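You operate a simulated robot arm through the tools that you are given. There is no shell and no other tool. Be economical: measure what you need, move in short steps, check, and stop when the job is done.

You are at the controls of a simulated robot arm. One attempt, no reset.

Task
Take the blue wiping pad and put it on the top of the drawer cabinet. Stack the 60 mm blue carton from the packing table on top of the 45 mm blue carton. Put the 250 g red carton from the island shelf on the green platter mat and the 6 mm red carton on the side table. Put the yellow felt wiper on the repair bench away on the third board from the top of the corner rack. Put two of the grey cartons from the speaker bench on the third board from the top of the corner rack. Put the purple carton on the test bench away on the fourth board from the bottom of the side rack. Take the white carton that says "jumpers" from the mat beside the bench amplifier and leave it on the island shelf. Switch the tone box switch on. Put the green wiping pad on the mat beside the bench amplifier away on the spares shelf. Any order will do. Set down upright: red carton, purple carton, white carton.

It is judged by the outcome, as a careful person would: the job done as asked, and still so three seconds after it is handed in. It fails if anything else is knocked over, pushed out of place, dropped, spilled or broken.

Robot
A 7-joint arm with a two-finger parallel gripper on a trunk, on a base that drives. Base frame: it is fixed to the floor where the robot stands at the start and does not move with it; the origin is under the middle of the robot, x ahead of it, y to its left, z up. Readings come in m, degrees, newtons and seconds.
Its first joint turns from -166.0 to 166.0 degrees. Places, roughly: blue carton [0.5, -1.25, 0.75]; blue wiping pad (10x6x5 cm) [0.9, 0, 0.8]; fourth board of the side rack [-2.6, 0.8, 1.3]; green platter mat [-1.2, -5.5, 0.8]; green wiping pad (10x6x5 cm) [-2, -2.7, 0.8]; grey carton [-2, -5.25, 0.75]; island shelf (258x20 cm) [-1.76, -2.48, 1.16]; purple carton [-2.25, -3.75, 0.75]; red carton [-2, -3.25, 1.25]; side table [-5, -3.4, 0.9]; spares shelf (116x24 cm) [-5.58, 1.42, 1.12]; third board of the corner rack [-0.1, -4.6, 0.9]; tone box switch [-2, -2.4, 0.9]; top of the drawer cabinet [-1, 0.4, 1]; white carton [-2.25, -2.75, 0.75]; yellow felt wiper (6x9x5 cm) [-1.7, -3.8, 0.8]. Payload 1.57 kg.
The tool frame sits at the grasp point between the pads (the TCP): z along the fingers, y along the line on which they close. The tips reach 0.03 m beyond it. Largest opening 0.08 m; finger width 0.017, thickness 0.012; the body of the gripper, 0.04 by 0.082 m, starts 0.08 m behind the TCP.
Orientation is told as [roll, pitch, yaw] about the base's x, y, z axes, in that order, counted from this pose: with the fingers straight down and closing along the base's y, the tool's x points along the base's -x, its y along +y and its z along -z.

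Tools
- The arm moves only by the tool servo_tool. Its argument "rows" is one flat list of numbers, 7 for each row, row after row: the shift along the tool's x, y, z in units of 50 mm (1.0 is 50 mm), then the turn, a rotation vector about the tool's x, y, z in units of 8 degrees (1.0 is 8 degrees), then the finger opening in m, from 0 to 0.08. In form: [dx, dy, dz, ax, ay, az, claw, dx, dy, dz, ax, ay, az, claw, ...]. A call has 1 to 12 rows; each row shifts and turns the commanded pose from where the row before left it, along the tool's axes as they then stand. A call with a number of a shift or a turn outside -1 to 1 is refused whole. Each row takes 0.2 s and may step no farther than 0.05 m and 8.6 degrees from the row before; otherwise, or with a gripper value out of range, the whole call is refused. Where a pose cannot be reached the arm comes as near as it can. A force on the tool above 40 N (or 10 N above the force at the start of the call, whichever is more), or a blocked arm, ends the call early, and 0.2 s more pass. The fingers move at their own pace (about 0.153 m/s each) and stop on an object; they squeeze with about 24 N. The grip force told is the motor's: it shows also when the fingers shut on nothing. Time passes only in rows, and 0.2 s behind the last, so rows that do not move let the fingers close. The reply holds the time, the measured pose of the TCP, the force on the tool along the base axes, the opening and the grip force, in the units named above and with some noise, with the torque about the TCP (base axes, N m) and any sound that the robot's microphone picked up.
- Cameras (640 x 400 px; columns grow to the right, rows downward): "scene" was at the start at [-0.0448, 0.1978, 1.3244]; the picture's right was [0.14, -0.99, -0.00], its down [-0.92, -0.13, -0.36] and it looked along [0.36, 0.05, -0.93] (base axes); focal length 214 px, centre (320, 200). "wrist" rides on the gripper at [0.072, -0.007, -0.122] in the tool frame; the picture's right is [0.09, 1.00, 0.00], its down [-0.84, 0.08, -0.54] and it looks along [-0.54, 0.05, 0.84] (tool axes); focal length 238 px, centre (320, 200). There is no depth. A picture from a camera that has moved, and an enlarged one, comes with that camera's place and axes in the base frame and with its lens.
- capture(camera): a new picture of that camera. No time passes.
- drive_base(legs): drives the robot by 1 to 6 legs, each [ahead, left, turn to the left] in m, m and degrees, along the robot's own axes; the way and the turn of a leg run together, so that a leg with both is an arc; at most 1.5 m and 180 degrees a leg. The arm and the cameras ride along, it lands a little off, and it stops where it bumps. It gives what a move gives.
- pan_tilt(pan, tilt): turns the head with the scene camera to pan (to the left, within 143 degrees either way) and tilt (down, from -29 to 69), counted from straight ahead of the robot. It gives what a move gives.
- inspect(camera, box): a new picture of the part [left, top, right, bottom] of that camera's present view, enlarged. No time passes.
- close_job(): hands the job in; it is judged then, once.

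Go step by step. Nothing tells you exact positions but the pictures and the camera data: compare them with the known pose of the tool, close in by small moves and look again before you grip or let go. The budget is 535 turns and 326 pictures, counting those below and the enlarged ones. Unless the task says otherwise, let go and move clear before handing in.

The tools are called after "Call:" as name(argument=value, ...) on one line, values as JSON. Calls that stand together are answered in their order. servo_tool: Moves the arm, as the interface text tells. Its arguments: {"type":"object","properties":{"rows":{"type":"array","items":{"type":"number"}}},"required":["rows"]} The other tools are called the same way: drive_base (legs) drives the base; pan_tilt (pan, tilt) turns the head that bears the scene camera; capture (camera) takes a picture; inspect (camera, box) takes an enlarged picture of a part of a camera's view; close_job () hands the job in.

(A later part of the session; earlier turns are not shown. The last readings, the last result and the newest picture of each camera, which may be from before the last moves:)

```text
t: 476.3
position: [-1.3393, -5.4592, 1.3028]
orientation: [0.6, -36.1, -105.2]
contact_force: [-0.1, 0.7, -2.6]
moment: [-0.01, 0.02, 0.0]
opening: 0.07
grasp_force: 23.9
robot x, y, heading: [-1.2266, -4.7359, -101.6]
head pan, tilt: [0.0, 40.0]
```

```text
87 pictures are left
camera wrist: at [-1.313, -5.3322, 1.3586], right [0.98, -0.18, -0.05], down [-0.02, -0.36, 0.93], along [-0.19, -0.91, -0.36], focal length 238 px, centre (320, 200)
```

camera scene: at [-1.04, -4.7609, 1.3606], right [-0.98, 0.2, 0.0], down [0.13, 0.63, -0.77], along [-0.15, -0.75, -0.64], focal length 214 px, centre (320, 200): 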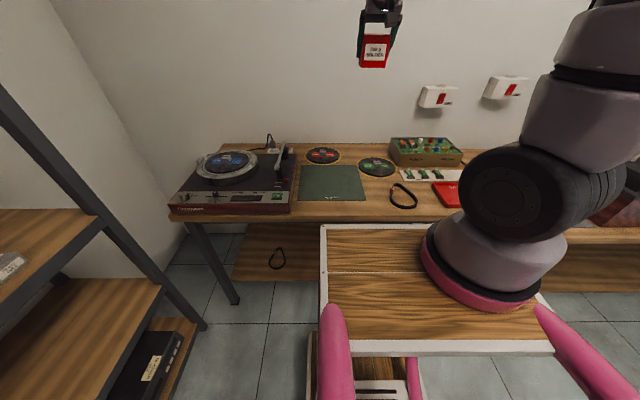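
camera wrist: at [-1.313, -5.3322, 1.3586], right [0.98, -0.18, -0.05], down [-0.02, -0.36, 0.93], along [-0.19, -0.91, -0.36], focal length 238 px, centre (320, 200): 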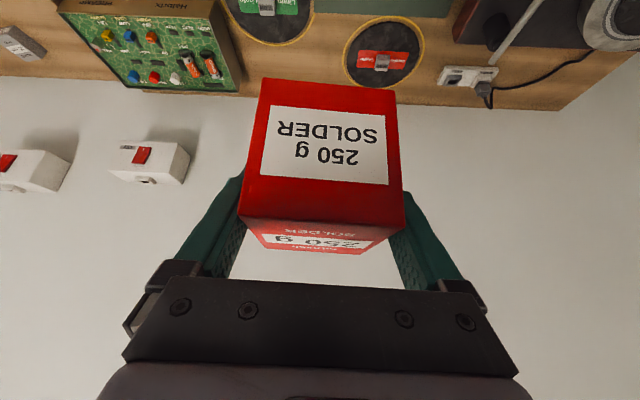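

The mat centre is about (-1.26,-5.58). I lower the carton towards it.

Call:
servo_tool(rows=[0.15, 0.1, 0.35, 0, 0, 0, 0, 0.3, 0.18, 0.7, 0, 0, 0, 0, 0.3, 0.18, 0.7, 0, 0, 0, 0, 0.3, 0.18, 0.7, 0, 0, 0, 0, 0.3, 0.18, 0.7, 0, 0, 0, 0, 0.3, 0.18, 0.7, 0, 0, 0, 0, 0.3, 0.18, 0.7, 0, 0, 0, 0, 0.3, 0.18, 0.7, 0, 0, 0, 0, 0.3, 0.18, 0.7, 0, 0, 0, 0, 0.3, 0.18, 0.7, 0, 0, 0, 0, 0.3, 0.18, 0.7, 0, 0, 0, 0, 0.3, 0.18, 0.7, 0, 0, 0, 0])

Call:
capture(camera="wrist")

Call:
inspect(camera="scene", box=[270, 110, 400, 220])

```text
t: 478.9
position: [-1.263, -5.5792, 0.8771]
orientation: [0.5, -36.1, -105.2]
contact_force: [0.7, 0.3, -3.0]
moment: [0.0, -0.01, 0.0]
opening: 0.0699
grasp_force: 24.1
robot x, y, heading: [-1.2302, -4.7368, -101.4]
head pan, tilt: [0.0, 40.0]
```

```text
86 pictures are left
camera wrist: at [-1.2364, -5.4522, 0.9347], right [0.98, -0.18, -0.05], down [-0.02, -0.36, 0.93], along [-0.19, -0.91, -0.36], focal length 238 px, centre (320, 200)
```

wrist: 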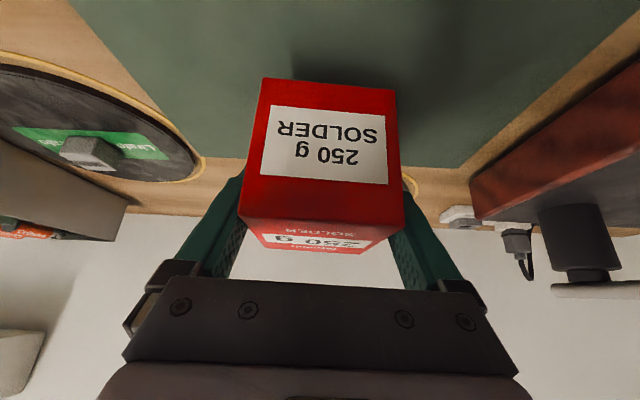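

```text
3.64 times, centred on (335, 165) of scene
camera zoom: at [-1.04, -4.7605, 1.3605], right [-0.98, 0.2, 0.0], down [0.13, 0.63, -0.77], along [-0.15, -0.75, -0.64], focal length 780 px, centre (266, 327)
```

zoom: 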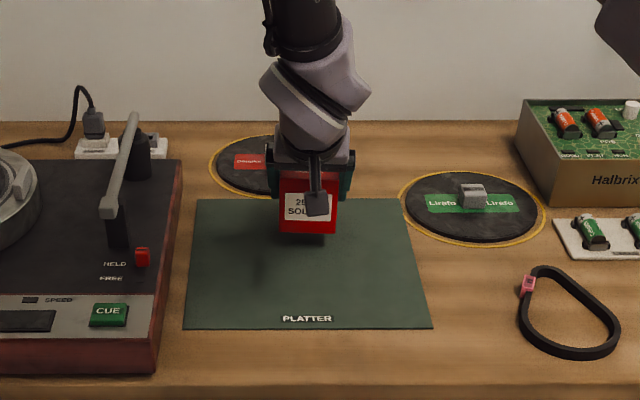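

Call:
servo_tool(rows=[0.2, 0, 0.28, 0, 0, 0, 0, 0.24, 0, 0.32, 0, 0, 0, 0, 0.15, 0, 0.2, 0, 0, 0, 0, 0, 0, 0, 0, 0, 0, 0])

Call:
servo_tool(rows=[0.06, 0, 0.08, 0, 0, 0, 0, 0, 0, 0, 0, 0, 0, 0])

Call:
servo_tool(rows=[0.05, 0, 0.07, 0, 0, 0, 0, 0, 0, 0, 0, 0, 0, 0])

Call:
servo_tool(rows=[0.05, 0, 0.07, 0, 0, 0, 0, 0, 0, 0, 0, 0, 0, 0])

```text
t: 479.7
position: [-1.2607, -5.5867, 0.8332]
orientation: [0.7, -36.7, -105.2]
contact_force: [-0.2, -0.6, 10.8]
moment: [0.48, 0.4, -0.06]
opening: 0.0699
grasp_force: 23.9
robot x, y, heading: [-1.2279, -4.7366, -101.4]
head pan, tilt: [0.0, 40.0]
stopped in row 4: the force on the tool passed its limit at 45 N (the readings are from after the stop); the commanded pose is now the measured one
```

```text
t: 480.1
position: [-1.2606, -5.5878, 0.8315]
orientation: [0.7, -37.0, -105.2]
contact_force: [0.6, -2.3, 10.5]
moment: [0.58, 0.31, 0.04]
opening: 0.0704
grasp_force: 23.9
robot x, y, heading: [-1.2304, -4.7377, -101.6]
head pan, tilt: [0.0, 40.0]
stopped in row 2: the force on the tool passed its limit at 46 N (the readings are from after the stop); the commanded pose is now the measured one
```

```text
t: 480.5
position: [-1.2607, -5.5912, 0.8333]
orientation: [0.9, -37.2, -105.3]
contact_force: [0.9, 0.7, 11.2]
moment: [0.66, 0.34, -0.01]
opening: 0.0701
grasp_force: 23.9
robot x, y, heading: [-1.2258, -4.7343, -101.3]
head pan, tilt: [0.0, 40.0]
stopped in row 1: the force on the tool passed its limit at 49 N (the readings are from after the stop); the commanded pose is now the measured one
```

```text
t: 480.9
position: [-1.2602, -5.5921, 0.8326]
orientation: [0.9, -37.5, -105.2]
contact_force: [0.5, 0.2, 12.6]
moment: [0.67, 0.37, 0.04]
opening: 0.0701
grasp_force: 24.2
robot x, y, heading: [-1.2314, -4.7371, -101.3]
head pan, tilt: [0.0, 40.0]
stopped in row 1: the force on the tool passed its limit at 48 N (the readings are from after the stop); the commanded pose is now the measured one
```

Contact already (bench higher than thought). Relieve slightly, release and back out.

Call:
servo_tool(rows=[-0.02, 0, -0.03, 0, 0.15, 0, 0, 0, 0, 0, 0, 0, 0, 0])

Call:
inspect(camera="scene", box=[290, 130, 370, 200])

```text
t: 481.5
position: [-1.2626, -5.5906, 0.8328]
orientation: [0.8, -36.2, -105.3]
contact_force: [-0.6, -2.6, 5.3]
moment: [-0.24, 0.35, 0.12]
opening: 0.07
grasp_force: 23.4
robot x, y, heading: [-1.23, -4.7372, -101.4]
head pan, tilt: [0.0, 40.0]
```

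```text
5.71 times, centred on (330, 165) of scene
camera zoom: at [-1.0399, -4.7606, 1.3605], right [-0.98, 0.2, 0.0], down [0.13, 0.63, -0.77], along [-0.15, -0.75, -0.64], focal length 1226 px, centre (263, 400)
```

zoom: 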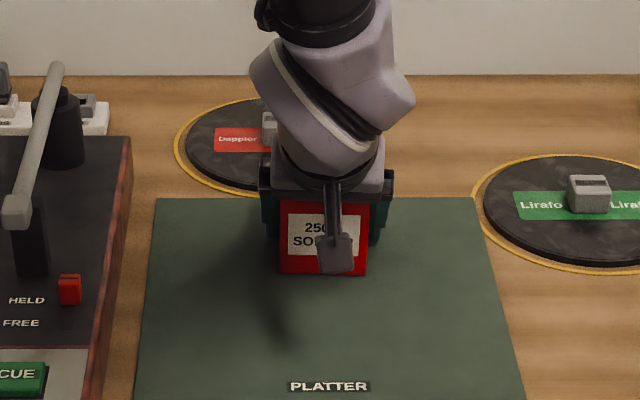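

Call:
servo_tool(rows=[0, 0, 0, 0, 0, 0, 0.08, 0, 0, 0, 0, 0, 0, 0.08, 0, 0, 0, 0, 0, 0, 0.08, 0, 0, -0.3, 0, 0, 0, 0.08, 0, 0, -0.6, 0, 0, 0, 0.08, 0, 0, -0.8, 0, 0, 0, 0.08, 0, 0, -0.8, 0, 0, 0, 0.08, 0, 0, -0.8, 0, 0, 0, 0.08])

Call:
inspect(camera="scene", box=[270, 120, 390, 210])

```text
t: 483.3
position: [-1.2371, -5.4989, 0.9679]
orientation: [1.0, -36.2, -105.3]
contact_force: [0.3, 0.6, -0.3]
moment: [0.03, 0.01, 0.01]
opening: 0.0799
grasp_force: 0.1
robot x, y, heading: [-1.2289, -4.7376, -101.6]
head pan, tilt: [0.0, 40.0]
```

```text
4.44 times, centred on (330, 165) of scene
camera zoom: at [-1.0399, -4.7613, 1.3605], right [-0.98, 0.2, 0.0], down [0.13, 0.63, -0.77], along [-0.15, -0.75, -0.64], focal length 953 px, centre (276, 356)
```

zoom: 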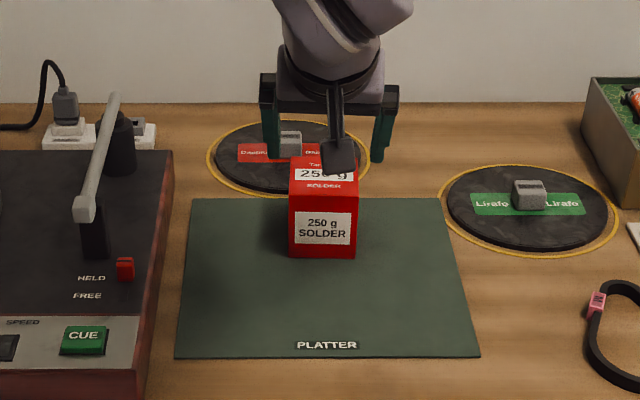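

Red 250 g carton is on the green mat. Now back to the island's −x side for the 6 mm carton.

Call:
servo_tool(rows=[-0.31, 0, -0.85, 0, 0, 0, 0.08, -0.31, 0, -0.85, 0, 0, 0, 0.08, -0.31, 0, -0.85, 0, 0, 0, 0.08, -0.31, 0, -0.85, 0, 0, 0, 0.08, -0.31, 0, -0.85, 0, 0, 0, 0.08, -0.31, 0, -0.85, 0, 0, 0, 0.08, -0.31, 0, -0.85, 0, 0, 0, 0.08, -0.31, 0, -0.85, 0, 0, 0, 0.08])

Call:
drive_base(legs=[[0.03, -1.1, 0], [0, -1.0, 0], [-0.95, 0, 0], [0, 0, 89]])

Call:
pan_tilt(pan=0, tilt=20)

Call:
capture(camera="scene")

Call:
capture(camera="wrist")

```text
t: 485.1
position: [-1.2192, -5.397, 1.3117]
orientation: [0.9, -36.1, -105.4]
contact_force: [0.4, 0.5, 0.1]
moment: [0.04, 0.01, 0.03]
opening: 0.0799
grasp_force: 0.0
robot x, y, heading: [-1.2284, -4.7351, -101.5]
head pan, tilt: [0.0, 40.0]
```

```text
t: 504.3
position: [-2.5365, -3.3717, 1.3099]
orientation: [0.8, -36.2, -11.1]
contact_force: [-0.3, 0.5, 0.1]
moment: [-0.03, -0.01, -0.01]
opening: 0.0801
grasp_force: 0.0
robot x, y, heading: [-3.1949, -3.4309, -7.2]
head pan, tilt: [0.0, 40.0]
```

```text
t: 505.1
position: [-2.5369, -3.372, 1.3101]
orientation: [0.9, -36.2, -11.0]
contact_force: [-0.5, 0.9, -0.4]
moment: [-0.02, 0.04, 0.01]
opening: 0.0799
grasp_force: 0.2
robot x, y, heading: [-3.1897, -3.4299, -7.6]
head pan, tilt: [0.0, 20.0]
```

```text
82 pictures are left
camera scene: at [-3.1751, -3.2413, 1.3919], right [-0.13, -0.99, 0.0], down [-0.34, 0.04, -0.94], along [0.93, -0.12, -0.34], focal length 214 px, centre (320, 200)
```

scene: 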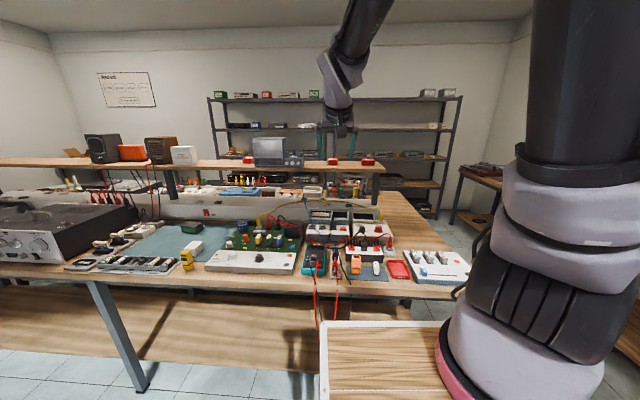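

```text
81 pictures are left
camera wrist: at [-2.6658, -3.3559, 1.367], right [0.11, 0.99, -0.04], down [0.36, 0.0, 0.93], along [0.93, -0.12, -0.36], focal length 238 px, centre (320, 200)
```

wrist: 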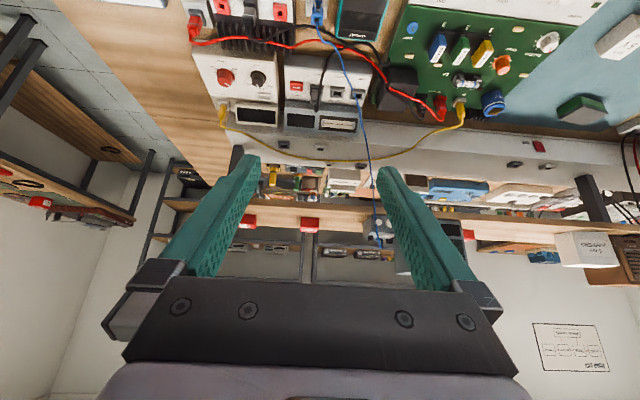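

Call:
drive_base(legs=[[0.21, 0, -5]])

Call:
servo_tool(rows=[-0.5, 0, 0.36, 0, 0, 0, 0.08, -0.7, 0, 0.5, 0, 0, 0, 0.08, -0.7, 0, 0.5, 0, 0, 0, 0.08, -0.7, 0, 0.5, 0, 0, 0, 0.08, 0, 0, 0, 0, 0, 0, 0.08])

Call:
capture(camera="wrist")

Call:
pan_tilt(pan=0, tilt=45)

Call:
capture(camera="scene")

```text
t: 506.8
position: [-2.3242, -3.462, 1.3107]
orientation: [1.0, -36.3, -15.6]
contact_force: [0.2, 0.0, 0.9]
moment: [0.01, 0.0, 0.02]
opening: 0.08
grasp_force: 0.1
robot x, y, heading: [-2.984, -3.4675, -11.9]
head pan, tilt: [0.0, 20.0]
```

```text
t: 508.0
position: [-2.1675, -3.5028, 1.3143]
orientation: [0.9, -36.2, -15.6]
contact_force: [0.4, 0.3, 0.2]
moment: [0.01, 0.01, 0.0]
opening: 0.0801
grasp_force: 0.0
robot x, y, heading: [-2.9856, -3.4658, -12.1]
head pan, tilt: [0.0, 20.0]
```

```text
80 pictures are left
camera wrist: at [-2.2955, -3.4771, 1.3709], right [0.19, 0.98, -0.04], down [0.36, -0.03, 0.93], along [0.91, -0.19, -0.36], focal length 238 px, centre (320, 200)
```

wrist: 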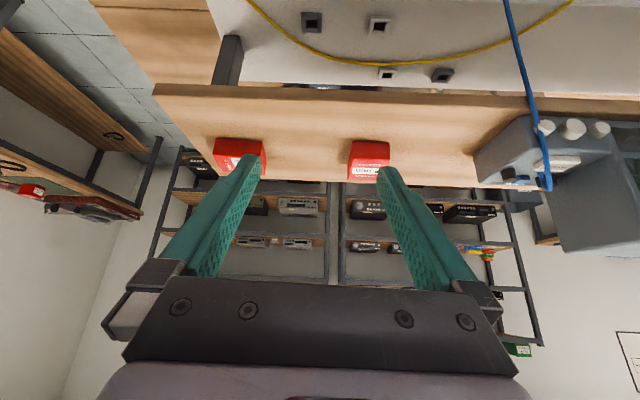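

```text
t: 508.9
position: [-2.1691, -3.5034, 1.314]
orientation: [0.9, -36.3, -15.8]
contact_force: [-1.1, 0.0, -0.5]
moment: [0.0, -0.01, 0.06]
opening: 0.08
grasp_force: 0.1
robot x, y, heading: [-2.9818, -3.4649, -12.1]
head pan, tilt: [0.0, 45.0]
```

```text
79 pictures are left
camera scene: at [-2.9616, -3.2769, 1.3533], right [-0.21, -0.98, 0.0], down [-0.69, 0.15, -0.71], along [0.69, -0.15, -0.71], focal length 214 px, centre (320, 200)
```

scene: 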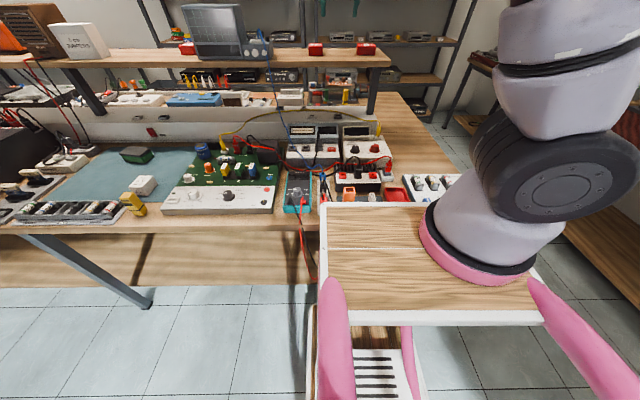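

Call:
servo_tool(rows=[0, 0, 0, -0.345, 0, -0.475, 0.08, -0.64, 0.42, 0.4, 0, 0, 0, 0.08, -0.64, 0.42, 0.4, 0, 0, 0, 0.08, -0.64, 0.42, 0.4, 0, 0, 0, 0.08, 0, 0, 0.6, 0, 0, 0, 0.08, 0, 0, 0.56, 0, 0, 0, 0.08, 0, 0, 0, 0, 0, 0, 0.08])

Call:
capture(camera="wrist")

```text
t: 510.5
position: [-2.0139, -3.4658, 1.2742]
orientation: [0.9, -36.1, -10.9]
contact_force: [-0.7, -0.8, 0.1]
moment: [0.01, 0.04, -0.03]
opening: 0.08
grasp_force: 0.1
robot x, y, heading: [-2.9806, -3.4688, -12.1]
head pan, tilt: [0.0, 45.0]
```

```text
78 pictures are left
camera wrist: at [-2.1432, -3.4509, 1.3308], right [0.11, 0.99, -0.04], down [0.36, 0.0, 0.93], along [0.93, -0.12, -0.36], focal length 238 px, centre (320, 200)
```

wrist: 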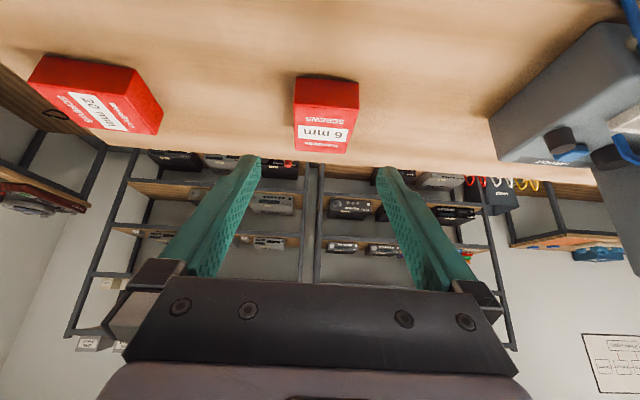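

Call:
servo_tool(rows=[0, 0.06, 0.6, 0, 0, 0, 0.08, 0, 0, 0.6, 0, 0, 0, 0.08, 0, 0, 0.5, 0, 0, 0, 0.08, 0, 0, 0.32, 0, 0, 0, 0.08, 0, 0, 0, 0, 0, 0, 0.08])

Call:
capture(camera="wrist")

```text
t: 511.7
position: [-1.9531, -3.4753, 1.1937]
orientation: [0.8, -36.2, -11.0]
contact_force: [0.2, 0.1, 0.1]
moment: [0.03, -0.03, 0.02]
opening: 0.0799
grasp_force: 0.1
robot x, y, heading: [-2.9804, -3.4668, -11.9]
head pan, tilt: [0.0, 45.0]
```

```text
77 pictures are left
camera wrist: at [-2.0833, -3.4584, 1.2501], right [0.11, 0.99, -0.04], down [0.36, 0.0, 0.93], along [0.93, -0.12, -0.36], focal length 238 px, centre (320, 200)
```

wrist: 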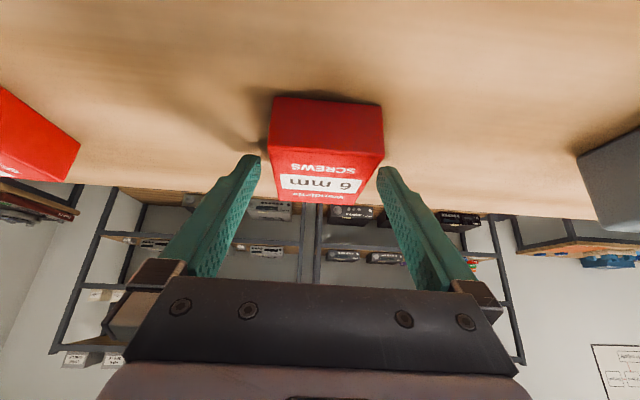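

Call:
servo_tool(rows=[0, 0, 0, 0, 0, 0, 0, 0, 0, 0, 0, 0, 0, 0, 0, 0, 0, 0, 0, 0, 0, -0.03, 0, -0.04, 0, 0, 0, 0, -0.06, 0, -0.08, 0, 0, 0, 0, -0.1, 0, -0.15, 0, 0, 0, 0, -0.2, 0, -0.27, 0, 0, 0, 0, 0, 0, 0, 0, 0, 0, 0])

Call:
capture(camera="wrist")

```text
t: 513.5
position: [-1.9556, -3.4726, 1.2261]
orientation: [0.9, -36.1, -11.1]
contact_force: [0.6, -0.4, -1.0]
moment: [0.03, 0.0, 0.01]
opening: 0.0546
grasp_force: 23.9
robot x, y, heading: [-2.9844, -3.4644, -12.1]
head pan, tilt: [0.0, 45.0]
```

```text
76 pictures are left
camera wrist: at [-2.0846, -3.4575, 1.2823], right [0.11, 0.99, -0.04], down [0.36, 0.0, 0.93], along [0.93, -0.12, -0.36], focal length 238 px, centre (320, 200)
```

wrist: 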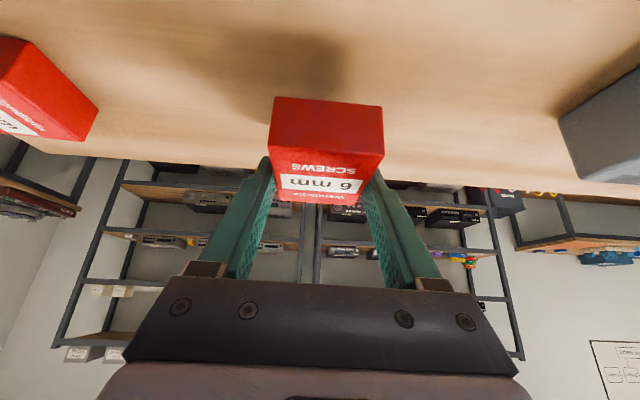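

Call:
servo_tool(rows=[-0.25, 0, -0.35, 0, 0, 0, 0, -0.3, 0, -0.4, 0, 0, 0, 0, -0.2, 0, -0.3, 0, 0, 0, 0, 0.3, 0, -0.22, 0, 0, 0, 0, 0.5, 0, -0.36, 0, 0, 0, 0, 0.5, 0, -0.36, 0, 0, 0, 0, 0.5, 0, -0.36, 0, 0, 0, 0, 0.5, 0, -0.36, 0, 0, 0, 0, 0.5, 0, -0.36, 0, 0, 0, 0, 0.5, 0, -0.36, 0, 0, 0, 0, 0.5, 0, -0.36, 0, 0, 0, 0, 0.5, 0, -0.36, 0, 0, 0, 0])

Call:
drive_base(legs=[[-0.2, 0, 0]])

Call:
pan_tilt(pan=-142, tilt=20)

Call:
capture(camera="scene")

Call:
pan_tilt(pan=142, tilt=30)

Call:
capture(camera="scene")

```text
t: 516.1
position: [-2.2154, -3.4261, 1.2891]
orientation: [0.9, -36.2, -10.9]
contact_force: [-0.3, 0.1, -2.4]
moment: [0.02, 0.01, -0.01]
opening: 0.0544
grasp_force: 24.0
robot x, y, heading: [-2.9844, -3.4667, -12.2]
head pan, tilt: [0.0, 45.0]
```

```text
t: 517.6
position: [-2.4067, -3.3832, 1.2896]
orientation: [0.9, -36.1, -10.9]
contact_force: [0.4, -0.1, -1.0]
moment: [-0.04, -0.01, 0.03]
opening: 0.0546
grasp_force: 24.6
robot x, y, heading: [-3.17, -3.4276, -11.7]
head pan, tilt: [0.0, 45.0]
```

```text
t: 519.9
position: [-2.4074, -3.3821, 1.2904]
orientation: [0.9, -36.2, -10.9]
contact_force: [0.6, 0.0, -0.9]
moment: [0.01, -0.01, -0.02]
opening: 0.0543
grasp_force: 23.4
robot x, y, heading: [-3.1729, -3.424, -12.0]
head pan, tilt: [-142.0, 20.0]
```

```text
75 pictures are left
camera scene: at [-3.3164, -3.2603, 1.3919], right [-0.44, 0.9, 0.0], down [0.31, 0.15, -0.94], along [-0.84, -0.41, -0.34], focal length 214 px, centre (320, 200)
```

scene: 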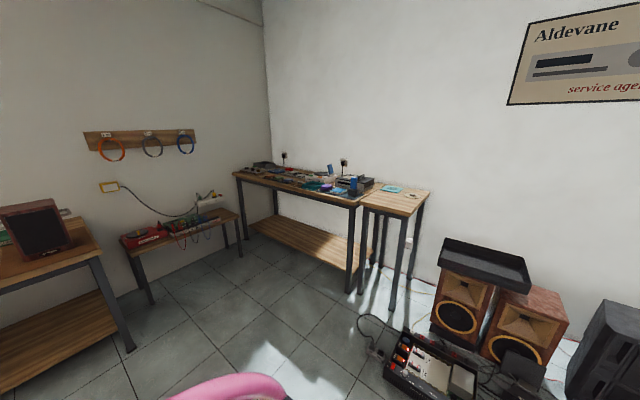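

```text
t: 523.8
position: [-2.407, -3.3838, 1.2901]
orientation: [0.9, -36.1, -10.9]
contact_force: [-0.1, 0.3, -0.8]
moment: [-0.02, 0.0, -0.04]
opening: 0.0543
grasp_force: 24.1
robot x, y, heading: [-3.1744, -3.4237, -12.0]
head pan, tilt: [142.0, 30.0]
```

```text
74 pictures are left
camera scene: at [-3.2909, -3.1501, 1.3759], right [0.77, 0.64, 0.0], down [0.32, -0.38, -0.87], along [-0.56, 0.66, -0.5], focal length 214 px, centre (320, 200)
```

scene: 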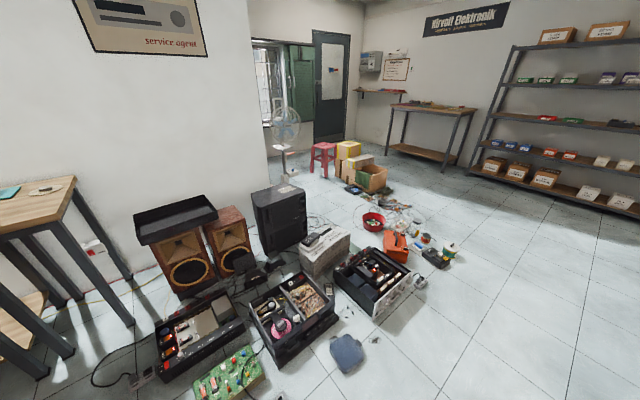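

The side table is the small one by the bench, about (-4.8,-3.4); floor cases lie near its right side, so I'll approach from slightly south. Turn around clear of the clutter.

Call:
drive_base(legs=[[0, -0.3, 0], [0, 0, -179]])

Call:
pan_tilt(pan=0, tilt=35)

Call:
capture(camera="scene")

```text
t: 533.2
position: [-4.0074, -3.755, 1.289]
orientation: [0.9, -36.2, 167.8]
contact_force: [0.1, -0.2, -2.0]
moment: [-0.02, -0.01, 0.03]
opening: 0.0544
grasp_force: 24.6
robot x, y, heading: [-3.2391, -3.7301, 166.7]
head pan, tilt: [142.0, 30.0]
```

```text
t: 535.5
position: [-4.0058, -3.7553, 1.29]
orientation: [0.9, -36.2, 167.9]
contact_force: [0.9, -0.1, -1.5]
moment: [0.01, 0.02, 0.01]
opening: 0.0545
grasp_force: 23.6
robot x, y, heading: [-3.2429, -3.7286, 166.7]
head pan, tilt: [0.0, 35.0]
```

```text
73 pictures are left
camera scene: at [-3.2719, -3.9167, 1.3681], right [0.23, 0.97, 0.0], down [0.56, -0.13, -0.82], along [-0.8, 0.19, -0.57], focal length 214 px, centre (320, 200)
```

scene: 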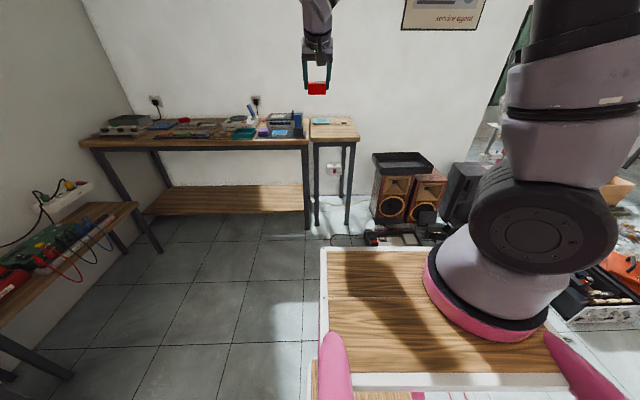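

Call:
drive_base(legs=[[0.47, 0.03, 0]])

Call:
capture(camera="wrist")

Call:
capture(camera="scene")

```text
t: 538.4
position: [-4.4818, -3.6622, 1.2909]
orientation: [0.9, -36.2, 167.1]
contact_force: [-0.2, 0.4, -1.1]
moment: [0.0, 0.02, -0.01]
opening: 0.0544
grasp_force: 24.3
robot x, y, heading: [-3.7102, -3.6446, 165.9]
head pan, tilt: [0.0, 35.0]
```

```text
72 pictures are left
camera wrist: at [-4.3527, -3.6832, 1.346], right [-0.14, -0.99, -0.04], down [-0.36, 0.01, 0.93], along [-0.92, 0.15, -0.36], focal length 238 px, centre (320, 200)
```

wrist: 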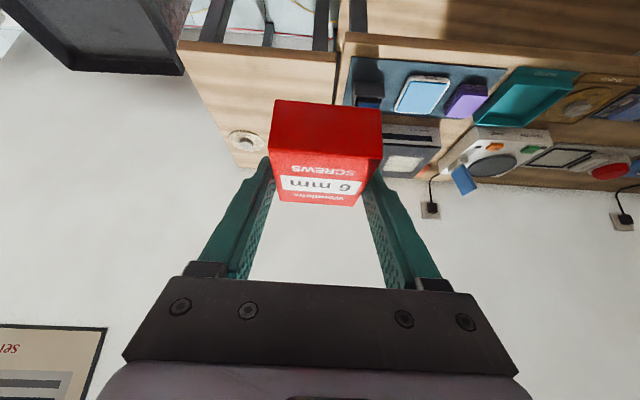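

```text
71 pictures are left
camera scene: at [-3.7475, -3.8336, 1.3681], right [0.24, 0.97, 0.0], down [0.56, -0.14, -0.82], along [-0.8, 0.2, -0.57], focal length 214 px, centre (320, 200)
```

scene: 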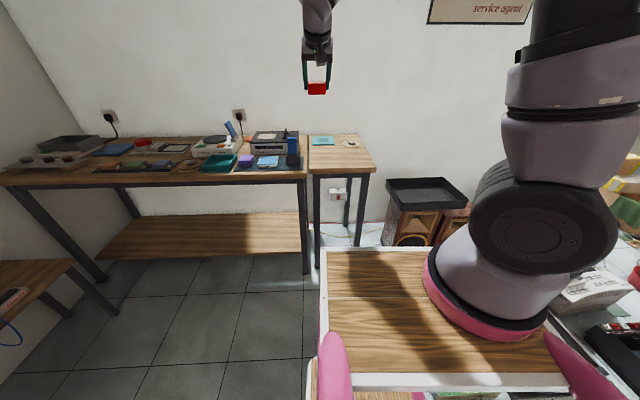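

The table (~0.82 high, near edge x≈-4.73) needs me closer, but a cable/case lies on the floor to the right, so I shift left then forward.

Call:
drive_base(legs=[[0, 0.33, 0], [0.14, 0, 0]])

Call:
servo_tool(rows=[0.3, -0.35, 0.3, 0, 0, 0, 0, 0.4, -0.5, 0.5, 0, 0, 0, 0, 0.4, -0.5, 0.5, 0, 0, 0, 0, 0.4, -0.5, 0.5, 0, 0, 0, 0, 0.4, -0.5, 0.5, 0, 0, 0, 0, 0.4, -0.5, 0.5, 0, 0, 0, 0])

Call:
capture(camera="wrist")

Call:
capture(camera="scene")

```text
t: 541.5
position: [-4.6982, -3.9551, 1.2898]
orientation: [0.9, -36.4, 166.8]
contact_force: [-0.3, -0.3, -1.0]
moment: [0.02, -0.02, 0.01]
opening: 0.0546
grasp_force: 23.9
robot x, y, heading: [-3.926, -3.9412, 165.4]
head pan, tilt: [0.0, 35.0]
```

```text
t: 542.9
position: [-4.6568, -3.8205, 1.1052]
orientation: [1.0, -36.2, 166.7]
contact_force: [-0.3, -0.2, -0.5]
moment: [0.0, 0.01, 0.0]
opening: 0.0545
grasp_force: 23.9
robot x, y, heading: [-3.931, -3.9453, 165.6]
head pan, tilt: [0.0, 35.0]
```

```text
70 pictures are left
camera wrist: at [-4.5286, -3.843, 1.1616], right [-0.15, -0.99, -0.04], down [-0.36, 0.01, 0.93], along [-0.92, 0.15, -0.36], focal length 238 px, centre (320, 200)
```

wrist: 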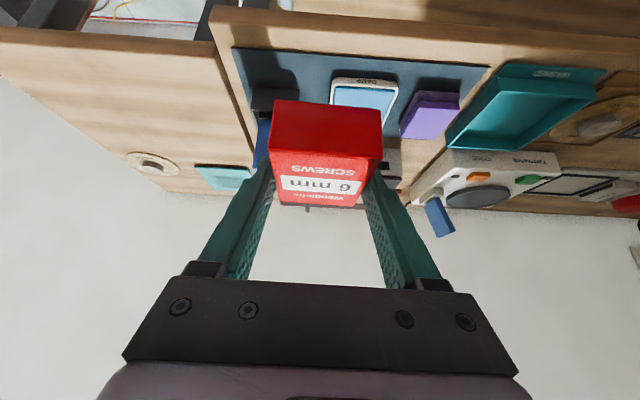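

```text
69 pictures are left
camera scene: at [-3.9656, -4.1321, 1.3681], right [0.25, 0.97, 0.0], down [0.56, -0.14, -0.82], along [-0.79, 0.2, -0.57], focal length 214 px, centre (320, 200)
```

scene: 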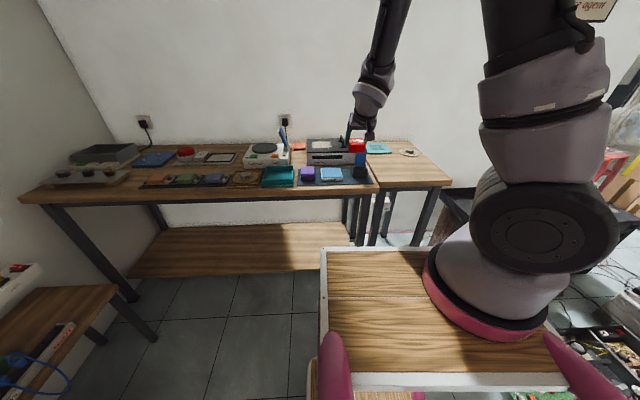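

Call:
servo_tool(rows=[0, -0.4, 0, 0, 0, 0, 0, 0, -0.75, 0, 0, 0, 0, 0, 0, -0.75, 0, 0, 0, 0, 0, 0, -0.75, 0, 0, 0, 0, 0, 0, -0.75, 0, 0, 0, 0, 0, 0, -0.75, 0, 0, 0, 0, 0, 0, -0.75, 0, 0, 0, 0, 0, -0.1, 0, 0.5, 0, 0, 0, 0, -0.15, 0, 0.85, 0, 0, 0, 0, -0.15, 0, 0.85, 0, 0, 0, 0, -0.15, 0, 0.85, 0, 0, 0, 0])

Call:
capture(camera="wrist")

Call:
capture(camera="scene")

```text
t: 545.3
position: [-4.7117, -3.5548, 0.9977]
orientation: [0.9, -36.2, 166.7]
contact_force: [-0.3, 0.5, -0.8]
moment: [0.0, 0.03, 0.03]
opening: 0.0548
grasp_force: 23.4
robot x, y, heading: [-3.9316, -3.9403, 165.7]
head pan, tilt: [0.0, 35.0]
```

```text
68 pictures are left
camera wrist: at [-4.584, -3.5774, 1.0541], right [-0.15, -0.99, -0.04], down [-0.36, 0.01, 0.93], along [-0.92, 0.15, -0.36], focal length 238 px, centre (320, 200)
```

wrist: 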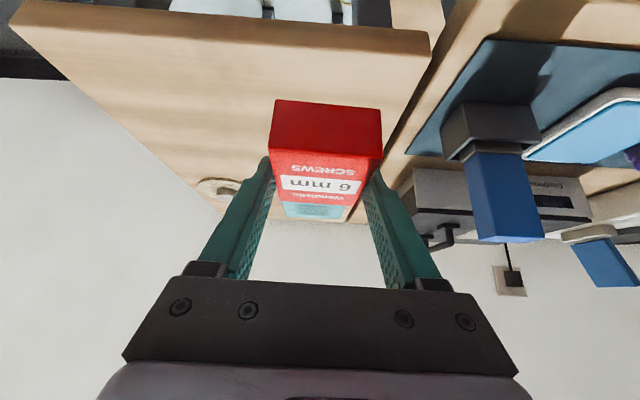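

```text
67 pictures are left
camera scene: at [-3.9652, -4.1321, 1.3681], right [0.25, 0.97, 0.0], down [0.56, -0.14, -0.82], along [-0.79, 0.2, -0.57], focal length 214 px, centre (320, 200)
```

scene: 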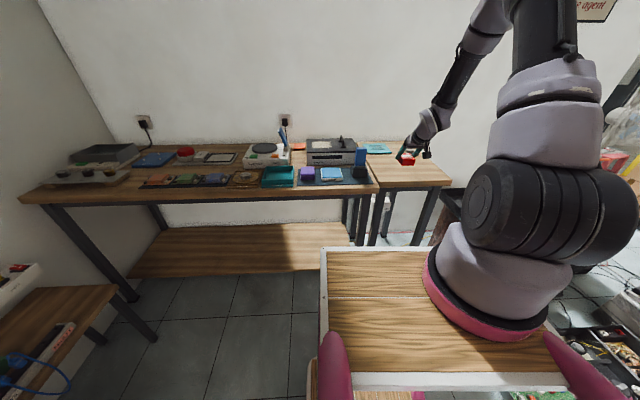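

Call:
servo_tool(rows=[-0.06, -0.1, 0.6, 0, 0, 0, 0, -0.06, -0.1, 0.7, 0, 0, 0, 0, -0.06, -0.1, 0.7, 0, 0, 0, 0, -0.06, -0.1, 0.7, 0, 0, 0, 0, 0, 0, 0.5, 0, 0, 0, 0, 0, 0, 0, 0, 0, 0, 0])

Call:
capture(camera="wrist")

Call:
inspect(camera="scene", box=[350, 120, 470, 210])

```text
t: 546.6
position: [-4.8162, -3.51, 0.8893]
orientation: [0.3, -37.7, 167.1]
contact_force: [-4.0, 1.2, 18.4]
moment: [0.37, -0.15, -0.05]
opening: 0.0547
grasp_force: 24.5
robot x, y, heading: [-3.9305, -3.9427, 165.6]
head pan, tilt: [0.0, 35.0]
stopped in row 6: the force on the tool passed its limit at 183 N (the readings are from after the stop); the commanded pose is now the measured one
```

```text
66 pictures are left
camera wrist: at [-4.6867, -3.5328, 0.942], right [-0.15, -0.99, -0.05], down [-0.34, 0.0, 0.94], along [-0.93, 0.16, -0.33], focal length 238 px, centre (320, 200)
```

wrist: 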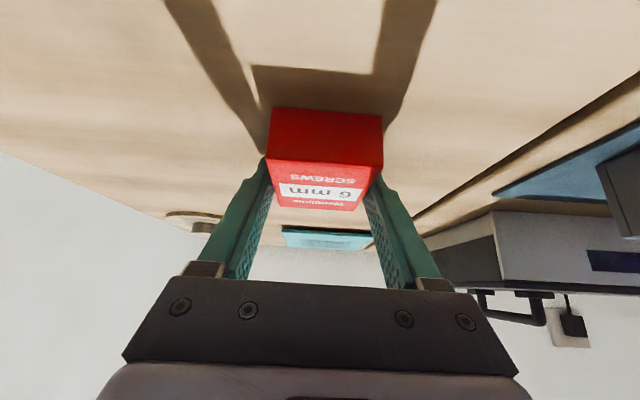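

```text
4.44 times, centred on (410, 165) of scene
camera zoom: at [-3.9651, -4.1323, 1.3681], right [0.25, 0.97, 0.0], down [0.56, -0.14, -0.82], along [-0.79, 0.2, -0.57], focal length 953 px, centre (-80, 356)
```

zoom: 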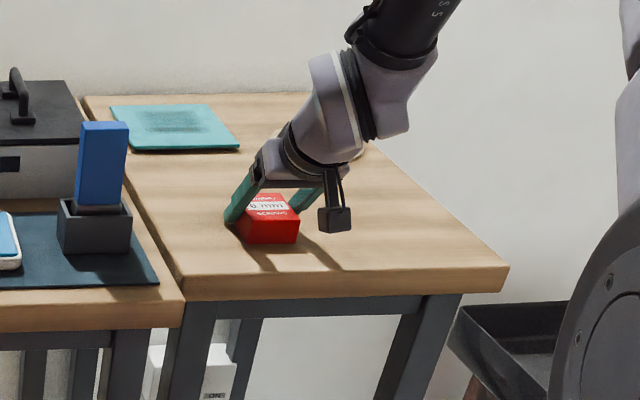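

Firm contact came earlier than expected (table ≈0.85). I relax, release and withdraw.

Call:
servo_tool(rows=[0, 0, 0, 0, 0.15, 0, 0, 0, 0, 0, 0, 0, 0, 0])

Call:
inspect(camera="scene", box=[380, 150, 430, 190])

Call:
servo_tool(rows=[0, 0, 0, 0, 0, 0, 0.065, 0, 0, 0, 0, 0, 0, 0.08, 0, 0, 0, 0, 0, 0, 0.08, 0, 0, -0.3, 0, 0, 0, 0.08, 0, 0, -0.6, 0, 0, 0, 0.08, 0, 0, -0.8, 0, 0, 0, 0.08, 0, 0, -0.8, 0, 0, 0, 0.08])

Call:
inspect(camera="scene", box=[350, 120, 470, 210])

```text
t: 547.2
position: [-4.8149, -3.5099, 0.8894]
orientation: [0.4, -36.5, 167.1]
contact_force: [-12.1, 6.9, 30.7]
moment: [0.94, 0.82, 0.18]
opening: 0.0547
grasp_force: 23.9
robot x, y, heading: [-3.9291, -3.9443, 165.6]
head pan, tilt: [0.0, 35.0]
```

```text
10.00 times, centred on (405, 170) of scene
camera zoom: at [-3.9649, -4.1324, 1.3681], right [0.25, 0.97, 0.0], down [0.56, -0.14, -0.82], along [-0.79, 0.2, -0.57], focal length 2145 px, centre (-530, 500)
```

zoom: 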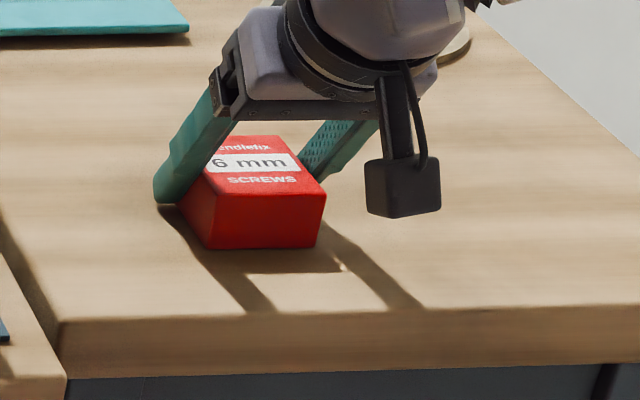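

```text
t: 548.8
position: [-4.7384, -3.5287, 0.9844]
orientation: [0.6, -35.8, 166.8]
contact_force: [-0.5, -0.2, -0.3]
moment: [0.04, -0.03, 0.0]
opening: 0.0802
grasp_force: 0.0
robot x, y, heading: [-3.9312, -3.9475, 165.5]
head pan, tilt: [0.0, 35.0]
```

```text
4.44 times, centred on (410, 165) of scene
camera zoom: at [-3.9661, -4.1318, 1.3681], right [0.25, 0.97, 0.0], down [0.56, -0.14, -0.82], along [-0.79, 0.2, -0.57], focal length 953 px, centre (-80, 356)
```

zoom: 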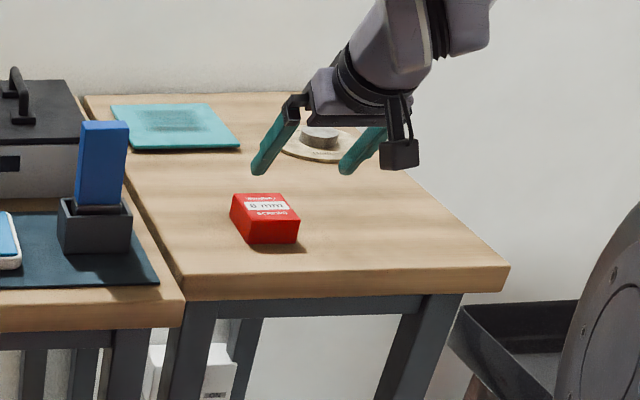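

The 6 mm carton sits on the side table. Last item: the green pad. I raise the arm and return to the island mat.

Call:
servo_tool(rows=[-0.4, 0, -0.85, 0, 0, 0, 0.08, -0.5, 0, -0.8, 0, 0, 0, 0.08, -0.5, 0, -0.8, 0, 0, 0, 0.08, -0.5, 0, -0.8, 0, 0, 0, 0.08, -0.5, 0, -0.8, 0, 0, 0, 0.08, -0.5, 0, -0.8, 0, 0, 0, 0.08])

Call:
drive_base(legs=[[-0.8, 0, 0], [0, 0, -87], [0.7, 0, 0]])

Call:
servo_tool(rows=[0, 0, 0, 0, 0.9, 0, 0.08, 0, 0, 0, 0, 0.9, 0, 0.08, 0, 0, 0, 0, 0.9, 0, 0.08, 0, 0, 0, 0, 0.9, 0, 0.08, 0, 0, 0, 0, 0.88, 0, 0.08])

Call:
pan_tilt(pan=15, tilt=40)

Call:
capture(camera="scene")

```text
t: 550.2
position: [-4.7219, -3.5323, 1.2653]
orientation: [0.7, -36.0, 166.9]
contact_force: [-0.3, 0.4, -0.5]
moment: [-0.03, 0.0, -0.04]
opening: 0.0797
grasp_force: 0.0
robot x, y, heading: [-3.9289, -3.9417, 165.5]
head pan, tilt: [0.0, 35.0]
```

```text
t: 561.7
position: [-2.6401, -2.6313, 1.265]
orientation: [0.7, -36.1, 80.6]
contact_force: [-0.3, -0.1, 0.6]
moment: [-0.02, -0.01, 0.01]
opening: 0.08
grasp_force: 0.0
robot x, y, heading: [-3.0034, -3.4451, 79.5]
head pan, tilt: [0.0, 35.0]
```

```text
t: 562.9
position: [-2.6416, -2.6306, 1.2659]
orientation: [0.4, -0.2, 81.0]
contact_force: [0.4, 0.0, 0.3]
moment: [0.08, 0.01, 0.03]
opening: 0.08
grasp_force: 0.2
robot x, y, heading: [-3.0056, -3.4465, 79.3]
head pan, tilt: [0.0, 35.0]
```

```text
t: 563.7
position: [-2.641, -2.6296, 1.2651]
orientation: [0.5, -0.3, 80.9]
contact_force: [0.2, 0.4, 0.7]
moment: [0.0, 0.01, 0.04]
opening: 0.0804
grasp_force: 0.1
robot x, y, heading: [-3.0048, -3.4459, 79.5]
head pan, tilt: [15.0, 40.0]
```

```text
62 pictures are left
camera scene: at [-3.2146, -3.424, 1.3606], right [1.0, 0.07, 0.0], down [0.05, -0.64, -0.77], along [-0.06, 0.76, -0.64], focal length 214 px, centre (320, 200)
```

scene: 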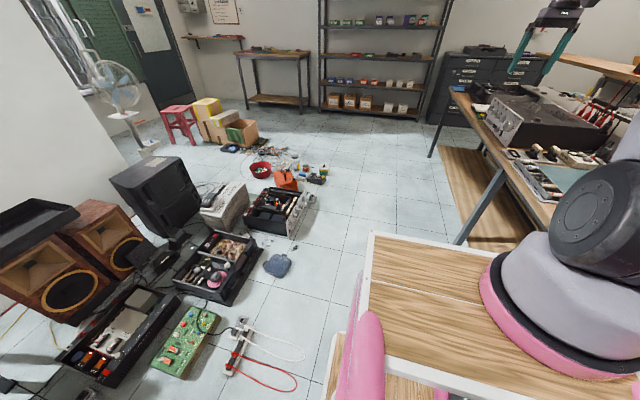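

Call:
servo_tool(rows=[1, 0, 0, 0, 0, 0, 0.08, 1, 0, 0, 0, 0, 0, 0.08, 1, 0, 0, 0, 0, 0, 0.08, 1, 0, 0, 0, 0, 0, 0.08, 1, 0, 0, 0, 0, 0, 0.08])

Call:
drive_base(legs=[[0.75, 0.1, 0], [0, 0, -91]])

Call:
pan_tilt(pan=0, tilt=35)

Call:
capture(camera="scene")

Call:
capture(camera="wrist")

```text
t: 564.9
position: [-2.6825, -2.8819, 1.2617]
orientation: [0.5, -0.2, 80.9]
contact_force: [0.3, 1.1, -0.5]
moment: [-0.02, -0.01, 0.0]
opening: 0.0799
grasp_force: 0.1
robot x, y, heading: [-3.0012, -3.4482, 79.3]
head pan, tilt: [15.0, 40.0]
```

```text
t: 572.9
position: [-2.4001, -2.9977, 1.2621]
orientation: [0.5, -0.3, -8.5]
contact_force: [-0.1, -0.2, -0.1]
moment: [-0.02, -0.01, 0.02]
opening: 0.0799
grasp_force: 0.0
robot x, y, heading: [-2.9663, -2.6783, -10.1]
head pan, tilt: [15.0, 40.0]
```

```text
t: 573.6
position: [-2.4006, -2.998, 1.2619]
orientation: [0.4, -0.2, -8.4]
contact_force: [-0.3, 0.1, -0.3]
moment: [-0.02, -0.03, 0.0]
opening: 0.0802
grasp_force: 0.0
robot x, y, heading: [-2.9639, -2.6812, -10.2]
head pan, tilt: [0.0, 35.0]
```

```text
61 pictures are left
camera scene: at [-2.9456, -2.4932, 1.3681], right [-0.17, -0.98, 0.0], down [-0.57, 0.1, -0.82], along [0.81, -0.14, -0.57], focal length 214 px, centre (320, 200)
```

scene: 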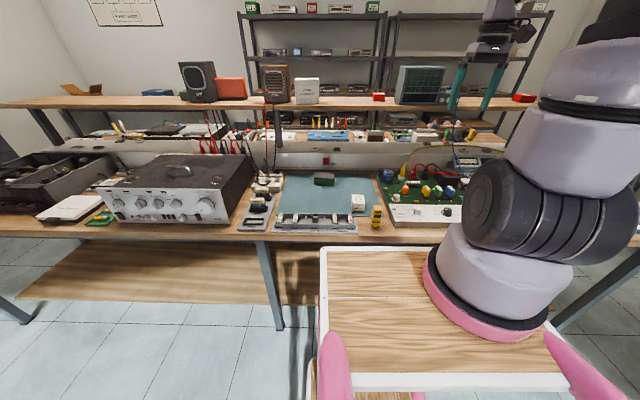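

```text
60 pictures are left
camera wrist: at [-2.4726, -2.9949, 1.3841], right [0.05, 1.0, 0.01], down [0.84, -0.05, 0.55], along [0.55, -0.02, -0.84], focal length 238 px, centre (320, 200)
```

wrist: 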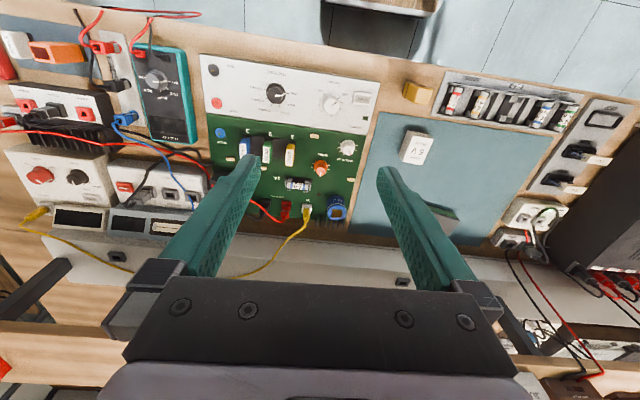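

Call:
servo_tool(rows=[-0.3, 0.8, 0.35, 0, 0, 0, 0.08, -0.3, 0.8, 0.35, 0, 0, 0, 0.08, -0.3, 0.8, 0.35, 0, 0, 0, 0.08, -0.3, 0.8, 0.35, 0, 0, 0, 0.08, -0.3, 0.8, 0.35, 0, 0, 0, 0.08, -0.3, 0.8, 0.35, 0, 0, 0, 0.08, -0.3, 0.8, 0.35, 0, 0, 0, 0.08, -0.3, 0.8, 0.35, 0, 0, 0, 0.08, -0.3, 0.8, 0.3, 0, 0, 0, 0.08, 0, 0, 0, 0, 0, 0, 0.08])

Call:
capture(camera="wrist")

```text
t: 575.8
position: [-2.2095, -2.6571, 1.1121]
orientation: [0.4, -0.2, -8.4]
contact_force: [-0.8, 0.1, 0.3]
moment: [-0.01, 0.01, 0.02]
opening: 0.08
grasp_force: 0.1
robot x, y, heading: [-2.9636, -2.6798, -9.9]
head pan, tilt: [0.0, 35.0]
```

```text
59 pictures are left
camera wrist: at [-2.2831, -2.6547, 1.2338], right [0.05, 1.0, 0.01], down [0.84, -0.05, 0.55], along [0.55, -0.02, -0.84], focal length 238 px, centre (320, 200)
```

wrist: 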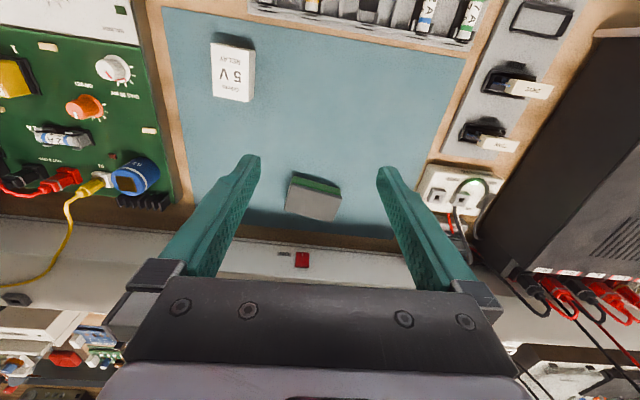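

Call:
inspect(camera="wrist", box=[270, 160, 360, 230])

```text
5.71 times, centred on (315, 195) of wrist
camera zoom: at [-2.2831, -2.6547, 1.2338], right [0.05, 1.0, 0.01], down [0.84, -0.05, 0.55], along [0.55, -0.02, -0.84], focal length 1362 px, centre (349, 229)
```

zoom: 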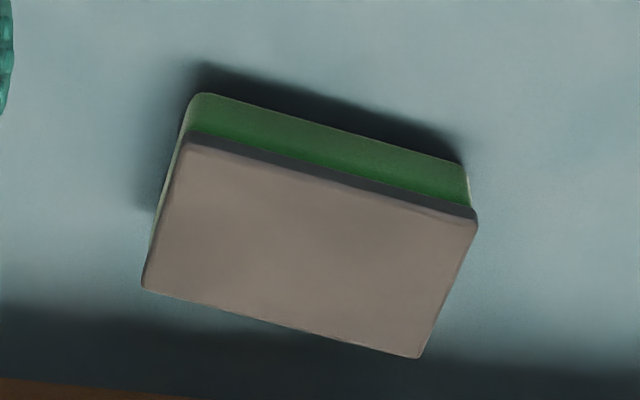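

Pad centre (-2.027,-2.678), long axis at 68.5°. I rotate to close across its short side and move above it.

Call:
servo_tool(rows=[0, 0, 0, 0, 0, -1, 0.08, 0, 0, 0, 0, 0, -1, 0.08, 0, 0, 0, 0, 0, -1, 0.08, 0, 0, 0, 0, 0, -1, 0.08, 0, 0, 0, 0, 0, -1, 0.08, 0, 0, 0, 0, 0, -1, 0.08, 0, 0, 0, 0, 0, -1, 0.08, 0, 0, 0, 0, 0, -1, 0.08, 0, 0, 0, 0, 0, -1, 0.08, 0, 0, 0, 0, 0, -0.6, 0.08])

Call:
servo_tool(rows=[-0.19, -0.7, 0, 0, 0, 0, 0.08, -0.19, -0.7, 0, 0, 0, 0, 0.08, -0.19, -0.7, 0, 0, 0, 0, 0.08, -0.19, -0.7, 0, 0, 0, 0, 0.08, -0.2, -0.74, 0, 0, 0, 0, 0.08, 0, 0, 0.8, 0, 0, 0, 0.08, 0, 0, 0.8, 0, 0, 0, 0.08, 0, 0, 0.7, 0, 0, 0, 0.08, 0, 0, 0, 0, 0, 0, 0.08])

Call:
capture(camera="wrist")

```text
t: 578.0
position: [-2.213, -2.6608, 1.1092]
orientation: [0.0, -0.6, 68.5]
contact_force: [-0.9, -0.2, -0.2]
moment: [0.01, 0.02, -0.03]
opening: 0.0802
grasp_force: 0.1
robot x, y, heading: [-2.9641, -2.6822, -10.3]
head pan, tilt: [0.0, 35.0]
```

```text
t: 580.0
position: [-2.0313, -2.6795, 0.9985]
orientation: [-0.1, -0.5, 68.3]
contact_force: [0.2, -0.7, 0.9]
moment: [-0.02, -0.04, 0.0]
opening: 0.0802
grasp_force: 0.1
robot x, y, heading: [-2.968, -2.6824, -10.1]
head pan, tilt: [0.0, 35.0]
```

```text
57 pictures are left
camera wrist: at [-2.053, -2.75, 1.1199], right [-0.96, 0.28, 0.0], down [0.23, 0.8, 0.55], along [0.16, 0.53, -0.84], focal length 238 px, centre (320, 200)
```

wrist: 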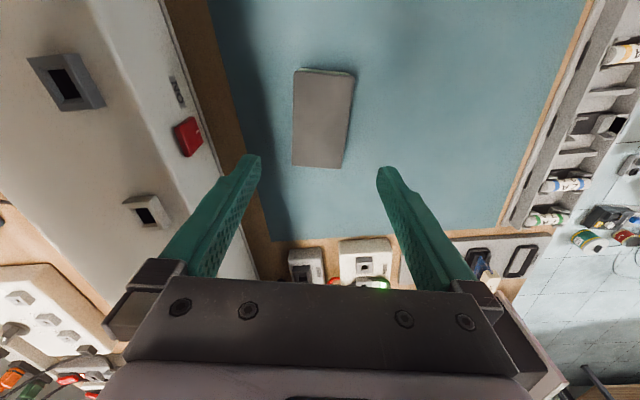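

Call:
servo_tool(rows=[0.08, 0, 0.9, 0, 0, 0, 0.08, 0, 0, 0.9, 0, 0, 0, 0.08, 0, 0, 0.7, 0, 0, 0, 0.08, 0, 0, 0.25, 0, 0, 0, 0.08, 0, 0, 0, 0, 0, 0, 0.08])

Call:
capture(camera="wrist")

```text
t: 581.2
position: [-2.0325, -2.6803, 0.8619]
orientation: [-0.1, -0.5, 68.4]
contact_force: [0.1, 0.2, -0.1]
moment: [-0.03, -0.03, -0.02]
opening: 0.0798
grasp_force: 0.1
robot x, y, heading: [-2.9699, -2.6828, -9.9]
head pan, tilt: [0.0, 35.0]
```

```text
56 pictures are left
camera wrist: at [-2.0535, -2.7518, 0.983], right [-0.96, 0.28, 0.0], down [0.23, 0.8, 0.55], along [0.16, 0.53, -0.84], focal length 238 px, centre (320, 200)
```

wrist: 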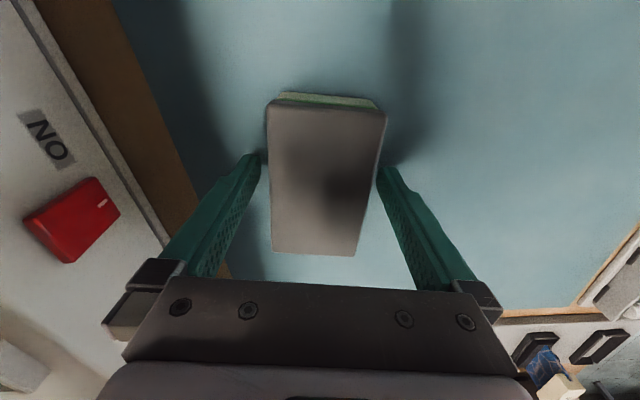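

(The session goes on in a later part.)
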